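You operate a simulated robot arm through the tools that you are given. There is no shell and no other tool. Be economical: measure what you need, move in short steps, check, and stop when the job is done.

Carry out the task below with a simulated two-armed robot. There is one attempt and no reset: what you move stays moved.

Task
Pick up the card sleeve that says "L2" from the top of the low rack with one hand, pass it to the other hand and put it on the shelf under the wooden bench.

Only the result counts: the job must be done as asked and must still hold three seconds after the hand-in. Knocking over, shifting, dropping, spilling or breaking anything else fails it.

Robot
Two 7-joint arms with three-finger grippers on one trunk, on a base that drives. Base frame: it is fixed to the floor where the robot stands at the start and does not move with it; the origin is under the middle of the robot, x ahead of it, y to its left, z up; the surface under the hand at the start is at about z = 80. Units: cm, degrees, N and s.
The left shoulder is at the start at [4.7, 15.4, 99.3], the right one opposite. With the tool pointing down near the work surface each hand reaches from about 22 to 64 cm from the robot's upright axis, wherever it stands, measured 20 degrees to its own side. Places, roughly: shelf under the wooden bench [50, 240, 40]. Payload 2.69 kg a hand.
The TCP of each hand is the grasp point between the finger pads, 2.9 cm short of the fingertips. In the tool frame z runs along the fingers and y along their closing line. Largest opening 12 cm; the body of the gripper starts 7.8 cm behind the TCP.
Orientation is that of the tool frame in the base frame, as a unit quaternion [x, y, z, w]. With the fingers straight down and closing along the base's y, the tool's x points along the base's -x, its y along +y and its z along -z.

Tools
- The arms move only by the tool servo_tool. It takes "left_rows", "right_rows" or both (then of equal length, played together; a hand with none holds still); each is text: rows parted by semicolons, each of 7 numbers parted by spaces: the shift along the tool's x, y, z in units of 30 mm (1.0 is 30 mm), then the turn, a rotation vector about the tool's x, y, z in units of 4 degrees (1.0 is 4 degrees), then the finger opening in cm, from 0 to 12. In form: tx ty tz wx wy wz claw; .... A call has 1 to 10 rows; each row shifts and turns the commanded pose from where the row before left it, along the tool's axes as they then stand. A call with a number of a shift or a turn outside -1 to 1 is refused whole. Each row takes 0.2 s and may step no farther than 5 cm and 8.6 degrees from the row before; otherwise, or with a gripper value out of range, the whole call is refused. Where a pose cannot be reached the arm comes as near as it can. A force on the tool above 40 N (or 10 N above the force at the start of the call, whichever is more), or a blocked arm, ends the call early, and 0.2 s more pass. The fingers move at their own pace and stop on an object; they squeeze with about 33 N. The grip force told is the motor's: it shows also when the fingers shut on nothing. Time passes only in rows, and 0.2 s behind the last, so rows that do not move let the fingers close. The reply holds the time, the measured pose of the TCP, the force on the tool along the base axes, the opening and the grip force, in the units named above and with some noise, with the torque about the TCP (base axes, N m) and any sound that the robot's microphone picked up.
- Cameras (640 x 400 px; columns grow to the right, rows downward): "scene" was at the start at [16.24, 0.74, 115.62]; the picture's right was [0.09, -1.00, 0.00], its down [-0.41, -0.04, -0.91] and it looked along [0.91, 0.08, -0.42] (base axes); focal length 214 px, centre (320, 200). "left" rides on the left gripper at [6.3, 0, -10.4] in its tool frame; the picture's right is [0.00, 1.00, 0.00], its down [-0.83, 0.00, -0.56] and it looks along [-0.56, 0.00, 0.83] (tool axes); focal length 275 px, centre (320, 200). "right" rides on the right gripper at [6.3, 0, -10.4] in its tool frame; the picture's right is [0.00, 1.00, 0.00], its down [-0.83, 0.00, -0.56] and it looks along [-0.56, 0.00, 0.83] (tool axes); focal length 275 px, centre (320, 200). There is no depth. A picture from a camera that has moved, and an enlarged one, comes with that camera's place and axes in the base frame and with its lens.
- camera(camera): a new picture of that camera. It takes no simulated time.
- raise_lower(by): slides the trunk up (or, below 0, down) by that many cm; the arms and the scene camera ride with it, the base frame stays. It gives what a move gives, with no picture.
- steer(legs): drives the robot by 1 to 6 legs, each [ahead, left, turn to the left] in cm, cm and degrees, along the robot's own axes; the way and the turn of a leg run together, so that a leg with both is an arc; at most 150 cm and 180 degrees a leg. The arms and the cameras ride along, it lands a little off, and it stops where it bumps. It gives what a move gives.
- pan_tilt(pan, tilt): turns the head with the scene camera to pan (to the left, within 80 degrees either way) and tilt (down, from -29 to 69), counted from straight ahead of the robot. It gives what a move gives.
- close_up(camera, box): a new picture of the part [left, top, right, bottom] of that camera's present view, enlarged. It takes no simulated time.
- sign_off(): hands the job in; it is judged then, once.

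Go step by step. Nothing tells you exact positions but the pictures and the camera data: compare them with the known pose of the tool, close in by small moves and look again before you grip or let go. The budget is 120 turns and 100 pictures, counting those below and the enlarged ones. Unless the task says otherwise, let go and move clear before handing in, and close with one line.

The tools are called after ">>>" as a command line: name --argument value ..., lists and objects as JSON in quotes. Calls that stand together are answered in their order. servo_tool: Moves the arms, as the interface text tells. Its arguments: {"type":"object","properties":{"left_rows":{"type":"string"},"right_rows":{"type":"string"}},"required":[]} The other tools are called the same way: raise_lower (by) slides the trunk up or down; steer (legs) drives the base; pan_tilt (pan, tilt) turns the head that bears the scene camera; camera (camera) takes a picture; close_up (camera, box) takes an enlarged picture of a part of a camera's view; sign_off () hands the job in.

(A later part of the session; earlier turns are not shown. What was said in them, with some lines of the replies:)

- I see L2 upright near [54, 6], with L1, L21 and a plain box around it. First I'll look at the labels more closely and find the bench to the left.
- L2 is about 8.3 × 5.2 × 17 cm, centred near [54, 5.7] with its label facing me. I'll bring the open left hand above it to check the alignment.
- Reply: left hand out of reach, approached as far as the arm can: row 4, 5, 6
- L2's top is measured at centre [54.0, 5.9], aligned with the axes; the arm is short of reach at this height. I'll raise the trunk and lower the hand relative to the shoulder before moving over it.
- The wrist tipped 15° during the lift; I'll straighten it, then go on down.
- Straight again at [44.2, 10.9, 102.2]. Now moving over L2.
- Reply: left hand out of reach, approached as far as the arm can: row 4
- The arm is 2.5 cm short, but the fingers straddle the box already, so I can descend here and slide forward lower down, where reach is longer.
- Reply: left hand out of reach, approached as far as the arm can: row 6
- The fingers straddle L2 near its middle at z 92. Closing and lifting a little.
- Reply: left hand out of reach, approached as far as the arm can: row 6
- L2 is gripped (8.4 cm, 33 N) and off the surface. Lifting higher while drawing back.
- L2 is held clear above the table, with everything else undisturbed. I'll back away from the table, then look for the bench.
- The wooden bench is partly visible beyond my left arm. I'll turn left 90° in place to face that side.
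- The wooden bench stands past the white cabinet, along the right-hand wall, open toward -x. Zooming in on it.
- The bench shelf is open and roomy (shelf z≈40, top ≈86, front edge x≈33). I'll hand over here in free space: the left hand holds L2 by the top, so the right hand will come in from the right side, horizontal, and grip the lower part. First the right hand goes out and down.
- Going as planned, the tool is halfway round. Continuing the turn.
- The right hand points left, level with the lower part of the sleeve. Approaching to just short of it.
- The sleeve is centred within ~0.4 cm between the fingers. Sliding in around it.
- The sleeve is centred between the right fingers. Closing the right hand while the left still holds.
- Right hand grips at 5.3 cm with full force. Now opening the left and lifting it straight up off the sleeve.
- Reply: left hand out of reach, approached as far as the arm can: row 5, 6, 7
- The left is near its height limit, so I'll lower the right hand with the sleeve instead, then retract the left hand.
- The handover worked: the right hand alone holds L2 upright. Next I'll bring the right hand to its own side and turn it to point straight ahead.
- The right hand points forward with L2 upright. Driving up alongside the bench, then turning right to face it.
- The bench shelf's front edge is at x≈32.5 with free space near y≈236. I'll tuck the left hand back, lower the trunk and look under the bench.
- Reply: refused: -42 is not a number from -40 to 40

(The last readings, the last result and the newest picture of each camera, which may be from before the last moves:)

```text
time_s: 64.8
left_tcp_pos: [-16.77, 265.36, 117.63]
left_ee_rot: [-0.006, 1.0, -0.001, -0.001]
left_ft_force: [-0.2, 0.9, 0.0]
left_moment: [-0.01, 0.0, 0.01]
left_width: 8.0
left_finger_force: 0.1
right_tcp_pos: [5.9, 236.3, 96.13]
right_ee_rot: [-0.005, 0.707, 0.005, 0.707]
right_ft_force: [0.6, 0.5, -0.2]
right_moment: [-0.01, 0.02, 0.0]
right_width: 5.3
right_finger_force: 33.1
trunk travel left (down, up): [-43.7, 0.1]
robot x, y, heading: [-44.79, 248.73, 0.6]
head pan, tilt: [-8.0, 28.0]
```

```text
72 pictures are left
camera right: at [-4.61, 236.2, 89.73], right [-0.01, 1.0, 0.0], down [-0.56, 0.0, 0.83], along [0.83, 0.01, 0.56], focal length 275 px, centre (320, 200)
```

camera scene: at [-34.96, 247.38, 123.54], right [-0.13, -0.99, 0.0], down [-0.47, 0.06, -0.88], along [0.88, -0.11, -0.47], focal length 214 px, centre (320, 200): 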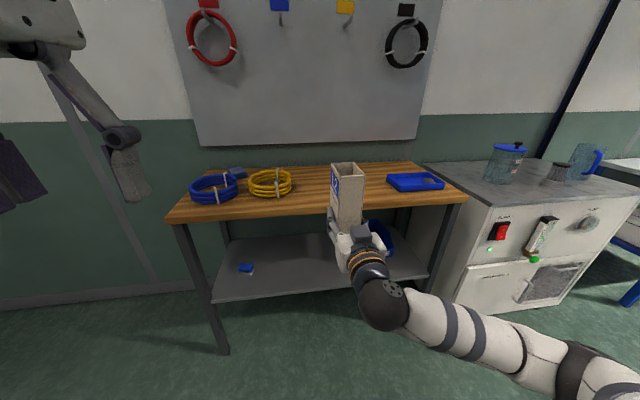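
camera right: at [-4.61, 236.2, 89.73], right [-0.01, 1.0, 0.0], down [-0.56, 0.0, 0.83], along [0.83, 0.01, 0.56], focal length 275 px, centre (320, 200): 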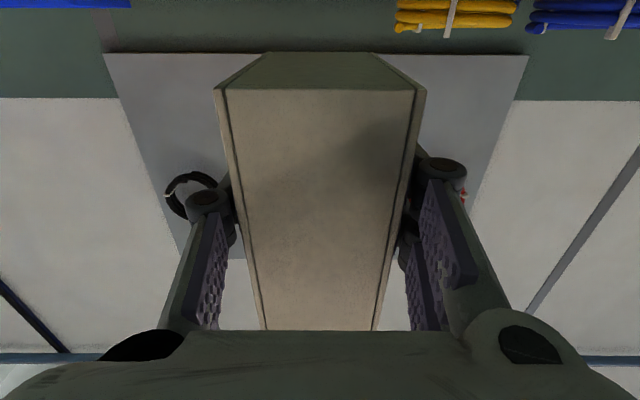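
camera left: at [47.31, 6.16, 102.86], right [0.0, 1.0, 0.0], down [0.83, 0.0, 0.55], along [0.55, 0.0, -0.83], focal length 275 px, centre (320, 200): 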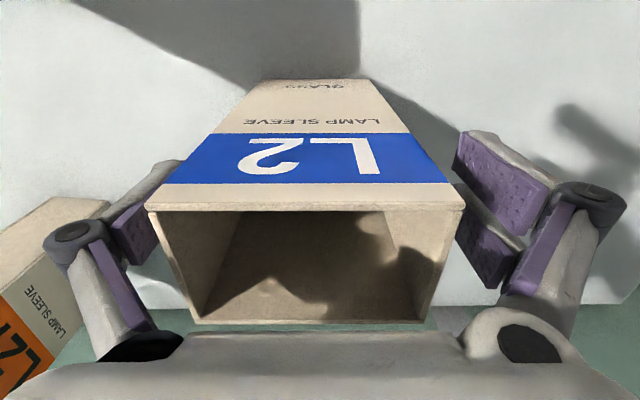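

There is some blue object on the shelf to the right, partly hidden by my hand. Lowering 40 cm for a level view.

>>> raise_lower --by -40

>>> pan_tilt --pan -8 --tilt 20

>>> camera --camera "scene"

```text
time_s: 68.6
left_tcp_pos: [-6.79, 265.37, 67.23]
left_ee_rot: [-0.006, 0.981, -0.002, -0.193]
left_ft_force: [-0.3, -0.8, -0.6]
left_moment: [-0.03, 0.0, -0.01]
left_width: 7.98
left_finger_force: 0.1
right_tcp_pos: [7.83, 236.26, 50.6]
right_ee_rot: [-0.004, 0.746, 0.004, 0.666]
right_ft_force: [0.0, -0.1, -0.1]
right_moment: [-0.01, -0.04, -0.02]
right_width: 5.27
right_finger_force: 32.0
trunk travel left (down, up): [-3.7, 40.1]
robot x, y, heading: [-44.31, 248.8, 0.7]
head pan, tilt: [-8.0, 28.0]
```

```text
time_s: 69.3
left_tcp_pos: [-6.82, 265.35, 67.16]
left_ee_rot: [-0.006, 0.981, -0.002, -0.193]
left_ft_force: [0.4, -0.1, -0.6]
left_moment: [-0.01, 0.0, -0.01]
left_width: 8.01
left_finger_force: 0.1
right_tcp_pos: [7.73, 236.19, 50.68]
right_ee_rot: [-0.006, 0.747, 0.005, 0.665]
right_ft_force: [0.1, 0.0, -0.9]
right_moment: [-0.02, -0.03, -0.03]
right_width: 5.3
right_finger_force: 33.1
trunk travel left (down, up): [-3.7, 40.1]
robot x, y, heading: [-44.14, 248.89, 0.7]
head pan, tilt: [-8.0, 20.0]
```

```text
71 pictures are left
camera scene: at [-17.3, 247.57, 81.24], right [-0.13, -0.99, 0.0], down [-0.34, 0.04, -0.94], along [0.93, -0.12, -0.34], focal length 214 px, centre (320, 200)
```

scene: 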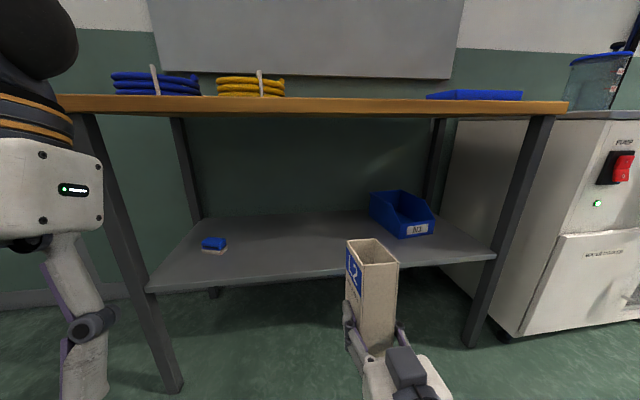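

Lowering also leaned the trunk forward, tipping both hands a few degrees. The shelf is clear around y≈236, with a bin on the right and a small box on the left. I'll level the right hand and straighten and retract the left.

>>> servo_tool --right_rows "0 0 0 0 -0.55 0 4;0 0 0 0 -0.55 0 4;0 0 0 0 -0.55 0 4;0 0 0 0 0 0 4;0 0 0 0 0 0 4;0 0 0 0 0 0 4;0 0 0 0 0 0 4;0 0 0 0 0 0 4;0 0 0 0 0 0 4" --left_rows "0 0 0 0 -0.92 0 8;0 0 0 0 -0.92 0 8;0 0 0 0 -0.92 0 8;0 0 0 0 -0.92 0 8;0 0 0 0 -0.92 0 8;0 0 0 0 -0.92 0 8;0.9 0 0 0 0 0 8;0.9 0 0 0 0 0 8;0.9 0 0 0 0 0 8"

>>> camera --camera "scene"

```text
time_s: 71.3
left_tcp_pos: [-15.08, 265.22, 67.16]
left_ee_rot: [-0.006, 1.0, 0.0, -0.002]
left_ft_force: [0.5, -0.1, 0.8]
left_moment: [-0.03, -0.01, 0.0]
left_width: 7.99
left_finger_force: 0.1
right_tcp_pos: [7.66, 236.32, 50.81]
right_ee_rot: [-0.003, 0.707, 0.003, 0.707]
right_ft_force: [0.8, 0.3, 0.7]
right_moment: [0.02, 0.01, -0.02]
right_width: 5.29
right_finger_force: 32.9
trunk travel left (down, up): [-3.7, 40.1]
robot x, y, heading: [-44.36, 248.64, 0.5]
head pan, tilt: [-8.0, 20.0]
```

```text
70 pictures are left
camera scene: at [-17.29, 247.57, 81.24], right [-0.13, -0.99, 0.0], down [-0.34, 0.04, -0.94], along [0.93, -0.12, -0.34], focal length 214 px, centre (320, 200)
```

scene: 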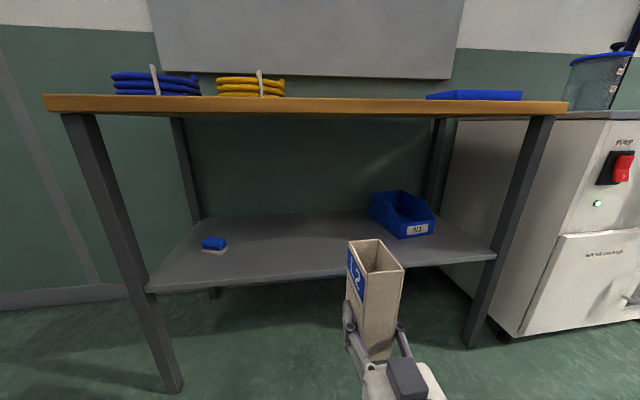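

Both hands are level now, with the sleeve's base at z≈46, above the shelf. Driving 22 cm ahead, then looking.

>>> steer --legs '[[22, 0, 0]]'

>>> pan_tilt --pan -15 --tilt 30

>>> camera --camera "scene"

>>> camera --camera "right"

```text
time_s: 73.0
left_tcp_pos: [7.18, 265.39, 67.22]
left_ee_rot: [-0.007, 1.0, 0.001, -0.002]
left_ft_force: [-0.7, 0.9, 0.1]
left_moment: [0.0, -0.02, 0.01]
left_width: 8.0
left_finger_force: 0.2
right_tcp_pos: [29.9, 236.65, 50.82]
right_ee_rot: [-0.006, 0.707, 0.006, 0.707]
right_ft_force: [-0.2, 0.3, 0.4]
right_moment: [-0.01, 0.0, 0.0]
right_width: 5.31
right_finger_force: 33.8
trunk travel left (down, up): [-3.7, 40.1]
robot x, y, heading: [-21.95, 249.11, 1.0]
head pan, tilt: [-8.0, 20.0]
```

```text
time_s: 73.7
left_tcp_pos: [7.14, 265.48, 67.2]
left_ee_rot: [-0.007, 1.0, 0.0, -0.002]
left_ft_force: [0.2, 0.3, -1.0]
left_moment: [0.01, 0.02, 0.01]
left_width: 8.0
left_finger_force: 0.1
right_tcp_pos: [29.82, 236.53, 50.74]
right_ee_rot: [-0.005, 0.707, 0.005, 0.707]
right_ft_force: [0.0, -0.2, 1.0]
right_moment: [0.0, 0.04, 0.0]
right_width: 5.3
right_finger_force: 33.1
trunk travel left (down, up): [-3.7, 40.1]
robot x, y, heading: [-21.75, 248.63, 0.9]
head pan, tilt: [-15.0, 30.0]
```

```text
69 pictures are left
camera scene: at [4.41, 246.8, 79.64], right [-0.25, -0.97, 0.0], down [-0.48, 0.12, -0.87], along [0.84, -0.21, -0.5], focal length 214 px, centre (320, 200)
```

scene: 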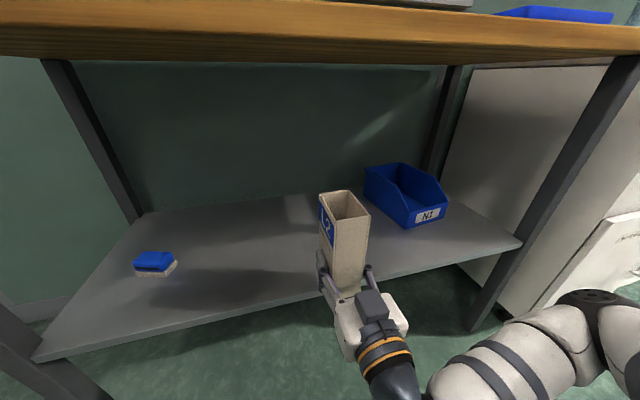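

```text
68 pictures are left
camera right: at [19.36, 236.49, 44.36], right [-0.01, 1.0, 0.0], down [-0.56, 0.0, 0.83], along [0.83, 0.01, 0.56], focal length 275 px, centre (320, 200)
```

right: 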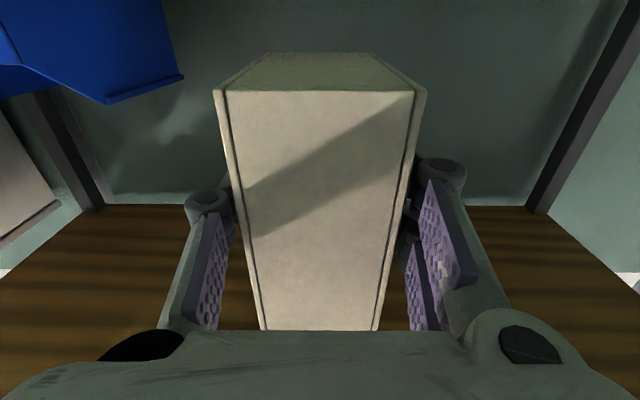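

The sleeve's base is ~4.7 cm below the TCP and the shelf edge is at x≈33. Moving 10 cm in over the shelf and checking.

>>> servo_tool --right_rows "0 0 0.83 0 0 0 4;0 0 0.83 0 0 0 4;0 0 0.83 0 0 0 4;0 0 0.83 0 0 0 4;0.5 0 0 0 0 0 4;0.5 0 0 0 0 0 4;0 0 0 0 0 0 4"

>>> camera --camera "scene"

```text
time_s: 75.3
left_tcp_pos: [7.01, 265.49, 67.32]
left_ee_rot: [-0.007, 1.0, 0.0, -0.001]
left_ft_force: [0.2, 0.5, 0.1]
left_moment: [0.0, -0.02, -0.01]
left_width: 7.99
left_finger_force: 0.0
right_tcp_pos: [39.87, 236.66, 47.97]
right_ee_rot: [-0.005, 0.707, 0.005, 0.707]
right_ft_force: [-0.3, -0.1, -0.1]
right_moment: [0.0, 0.04, 0.04]
right_width: 5.3
right_finger_force: 32.7
trunk travel left (down, up): [-3.7, 40.1]
robot x, y, heading: [-22.02, 248.67, 0.5]
head pan, tilt: [-15.0, 30.0]
```

```text
67 pictures are left
camera scene: at [4.41, 246.8, 79.63], right [-0.25, -0.97, 0.0], down [-0.48, 0.12, -0.87], along [0.84, -0.21, -0.5], focal length 214 px, centre (320, 200)
```

scene: 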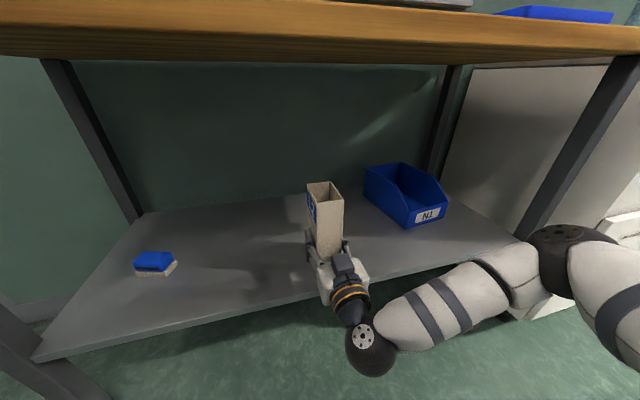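

Over the shelf, with the hand's camera still short of the edge. Lowering toward contact in small steps.

>>> servo_tool --right_rows "0.35 0 0 0 0 0 4;0.3 0 0 0 0 0 4;0.15 0 0 0 0 0 4;0 0 0 0 0 0 4"

>>> camera --camera "right"

>>> close_up --camera "scene" --box '[260, 160, 400, 320]'

```text
time_s: 76.3
left_tcp_pos: [7.12, 265.41, 67.23]
left_ee_rot: [-0.007, 1.0, -0.001, -0.001]
left_ft_force: [0.5, 0.2, -0.1]
left_moment: [0.03, -0.01, 0.03]
left_width: 8.0
left_finger_force: 0.2
right_tcp_pos: [39.85, 236.72, 45.72]
right_ee_rot: [-0.004, 0.704, 0.005, 0.71]
right_ft_force: [5.7, -2.6, 29.8]
right_moment: [-0.07, -0.86, -0.1]
right_width: 5.32
right_finger_force: 32.9
trunk travel left (down, up): [-3.7, 40.1]
robot x, y, heading: [-21.81, 248.81, 0.7]
head pan, tilt: [-15.0, 30.0]
```

```text
66 pictures are left
camera right: at [29.32, 236.64, 39.18], right [-0.01, 1.0, 0.0], down [-0.56, 0.0, 0.83], along [0.83, 0.01, 0.56], focal length 275 px, centre (320, 200)
```

right: 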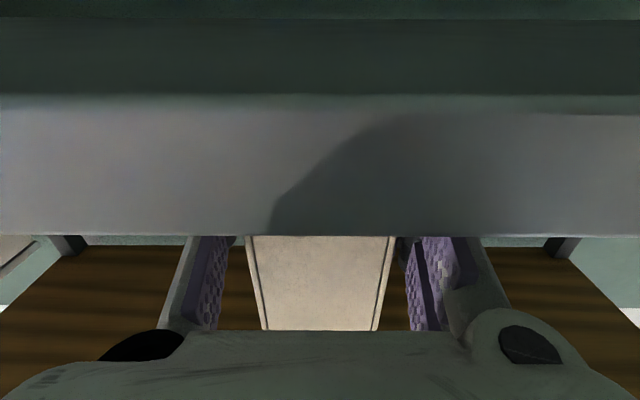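

```text
2.50 times, centred on (330, 240) of scene
camera zoom: at [4.27, 246.82, 79.69], right [-0.25, -0.97, 0.0], down [-0.48, 0.12, -0.87], along [0.84, -0.21, -0.5], focal length 536 px, centre (295, 100)
```

zoom: 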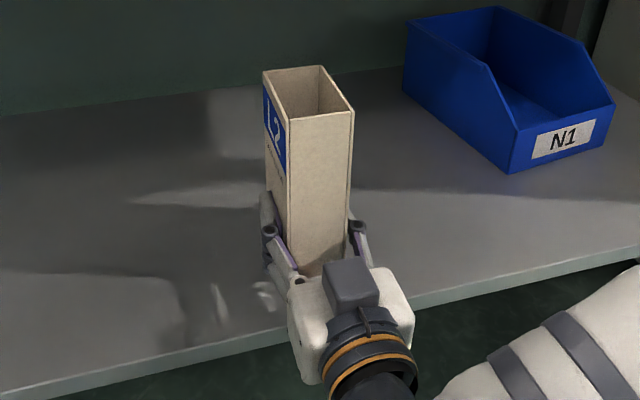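

The sleeve's base has met the shelf (30 N, and the moment shows the contact is under the box rather than the hand). I'll ease off slightly before releasing.

>>> servo_tool --right_rows "-0.04 0 0 0 0 0 4;0 0 0 0 0 0 4;0 0 0 0 0 0 4"

```text
time_s: 77.1
left_tcp_pos: [7.0, 265.36, 67.33]
left_ee_rot: [-0.006, 1.0, -0.001, 0.0]
left_ft_force: [0.4, -0.6, 0.4]
left_moment: [-0.03, -0.04, 0.01]
left_width: 8.01
left_finger_force: 0.1
right_tcp_pos: [39.7, 236.62, 45.62]
right_ee_rot: [-0.004, 0.705, 0.004, 0.709]
right_ft_force: [9.3, -2.7, 26.1]
right_moment: [-0.06, -0.93, -0.12]
right_width: 5.3
right_finger_force: 32.8
trunk travel left (down, up): [-3.7, 40.1]
robot x, y, heading: [-22.23, 249.03, 0.6]
head pan, tilt: [-15.0, 30.0]
```

>>> servo_tool --right_rows "-0.06 0 0 0 0 0 4;0 0 0 0 0 0 4;0 0 0 0 0 0 4"

```text
time_s: 77.9
left_tcp_pos: [6.95, 265.48, 67.27]
left_ee_rot: [-0.007, 1.0, -0.001, -0.001]
left_ft_force: [0.2, 0.0, -0.5]
left_moment: [-0.04, 0.01, -0.01]
left_width: 8.0
left_finger_force: 0.1
right_tcp_pos: [39.81, 236.71, 45.62]
right_ee_rot: [-0.005, 0.707, 0.005, 0.707]
right_ft_force: [0.0, -3.3, 16.6]
right_moment: [0.03, -0.83, -0.16]
right_width: 5.3
right_finger_force: 32.8
trunk travel left (down, up): [-3.7, 40.1]
robot x, y, heading: [-22.53, 248.92, 0.8]
head pan, tilt: [-15.0, 30.0]
```

Contact is now light, at the sleeve's far lower edge. Easing one more millimetre, then opening part-way slowly.

>>> servo_tool --right_rows "-0.03 0 0 0 0 0 4;0 0 0 0 0 0 5.3;0 0 0 0 0 0 5.7;0 0 0 0 0 0 6.5;0 0 0 0 0 0 7.5;0 0 0 0 0 0 7.5"

>>> close_up --camera "scene" --box '[260, 160, 400, 320]'

>>> camera --camera "right"

```text
time_s: 79.3
left_tcp_pos: [7.14, 265.52, 67.24]
left_ee_rot: [-0.007, 1.0, 0.0, -0.002]
left_ft_force: [-0.9, 0.7, 0.6]
left_moment: [0.0, 0.02, 0.0]
left_width: 7.99
left_finger_force: 0.0
right_tcp_pos: [39.69, 236.71, 45.74]
right_ee_rot: [-0.004, 0.707, 0.004, 0.707]
right_ft_force: [-0.3, 0.0, -1.1]
right_moment: [0.01, 0.02, 0.0]
right_width: 7.48
right_finger_force: 0.2
trunk travel left (down, up): [-3.7, 40.1]
robot x, y, heading: [-22.39, 248.97, 0.6]
head pan, tilt: [-15.0, 30.0]
```

```text
2.50 times, centred on (330, 240) of scene
camera zoom: at [4.41, 246.8, 79.64], right [-0.25, -0.97, 0.0], down [-0.48, 0.12, -0.87], along [0.84, -0.21, -0.5], focal length 536 px, centre (295, 100)
```

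zoom: 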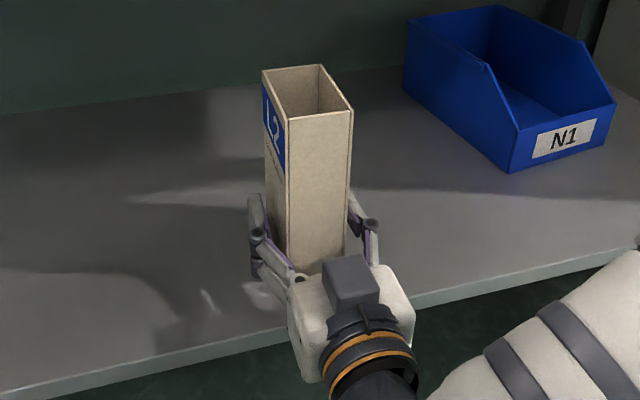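

```text
63 pictures are left
camera right: at [29.31, 236.63, 39.33], right [-0.01, 1.0, 0.0], down [-0.56, 0.0, 0.83], along [0.83, 0.01, 0.56], focal length 275 px, centre (320, 200)
```

right: 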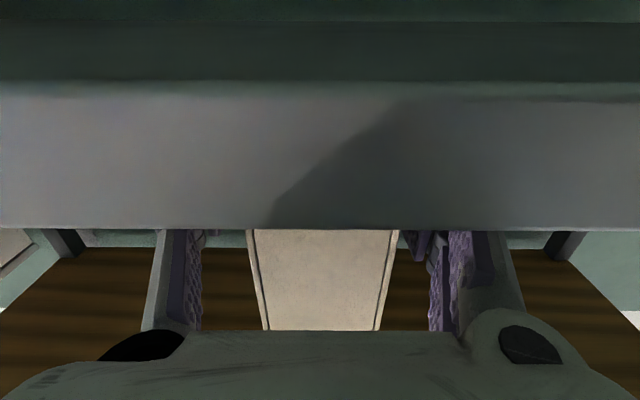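

The sleeve stands free and upright on the shelf. Opening wider and backing straight out.

>>> servo_tool --right_rows "0 0 0 0 0 0 9.5;0 0 0 0 0 0 10.5;0 0 -0.5 0 0 0 10.5;0 0 -0.8 0 0 0 10.5;0 0 -0.8 0 0 0 10.5;0 0 -0.9 0 0 0 10.5;0 0 -0.9 0 0 0 10.5;0 0 0 0 0 0 10.5"

>>> steer --legs '[[-20, 0, 0]]'

>>> camera --camera "scene"

```text
time_s: 81.1
left_tcp_pos: [7.2, 265.49, 67.16]
left_ee_rot: [-0.006, 1.0, 0.0, -0.002]
left_ft_force: [0.4, 0.2, 0.1]
left_moment: [-0.02, 0.01, -0.02]
left_width: 8.01
left_finger_force: 0.1
right_tcp_pos: [28.07, 236.48, 45.76]
right_ee_rot: [-0.004, 0.707, 0.004, 0.707]
right_ft_force: [0.9, 0.4, 1.2]
right_moment: [0.0, 0.02, 0.02]
right_width: 10.48
right_finger_force: 0.0
trunk travel left (down, up): [-3.7, 40.1]
robot x, y, heading: [-22.25, 248.66, 0.5]
head pan, tilt: [-15.0, 30.0]
```

```text
time_s: 82.7
left_tcp_pos: [-12.45, 265.1, 67.16]
left_ee_rot: [-0.006, 1.0, 0.0, -0.002]
left_ft_force: [0.8, 0.7, -0.4]
left_moment: [0.03, -0.01, -0.02]
left_width: 7.96
left_finger_force: 0.2
right_tcp_pos: [8.73, 236.19, 45.63]
right_ee_rot: [-0.004, 0.707, 0.004, 0.707]
right_ft_force: [0.2, -0.6, 0.3]
right_moment: [0.03, 0.01, 0.05]
right_width: 10.5
right_finger_force: 0.0
trunk travel left (down, up): [-3.7, 40.1]
robot x, y, heading: [-41.54, 248.61, 0.7]
head pan, tilt: [-15.0, 30.0]
```

```text
62 pictures are left
camera scene: at [-15.13, 246.55, 79.63], right [-0.25, -0.97, 0.0], down [-0.48, 0.12, -0.87], along [0.84, -0.21, -0.5], focal length 214 px, centre (320, 200)
```

scene: 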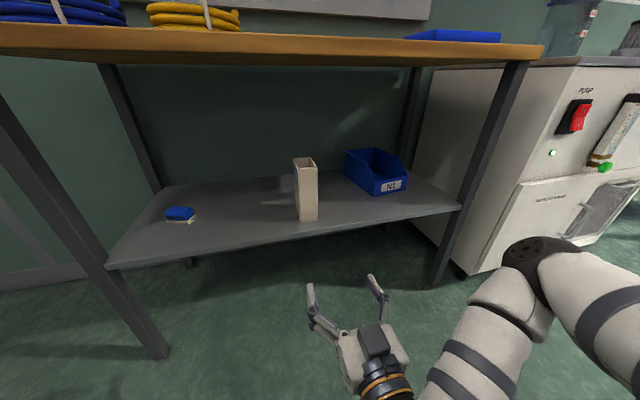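

L2 stands upright on the shelf under the wooden bench, both hands are clear of it, and nothing else has moved. Handing in.

>>> sign_off

```text
The job is handed in.
```

I picked the L2 sleeve off the low rack with the left hand, passed it to the right hand, and stood it upright on the shelf under the wooden bench. I saw nothing else get moved, and I handed the job in.
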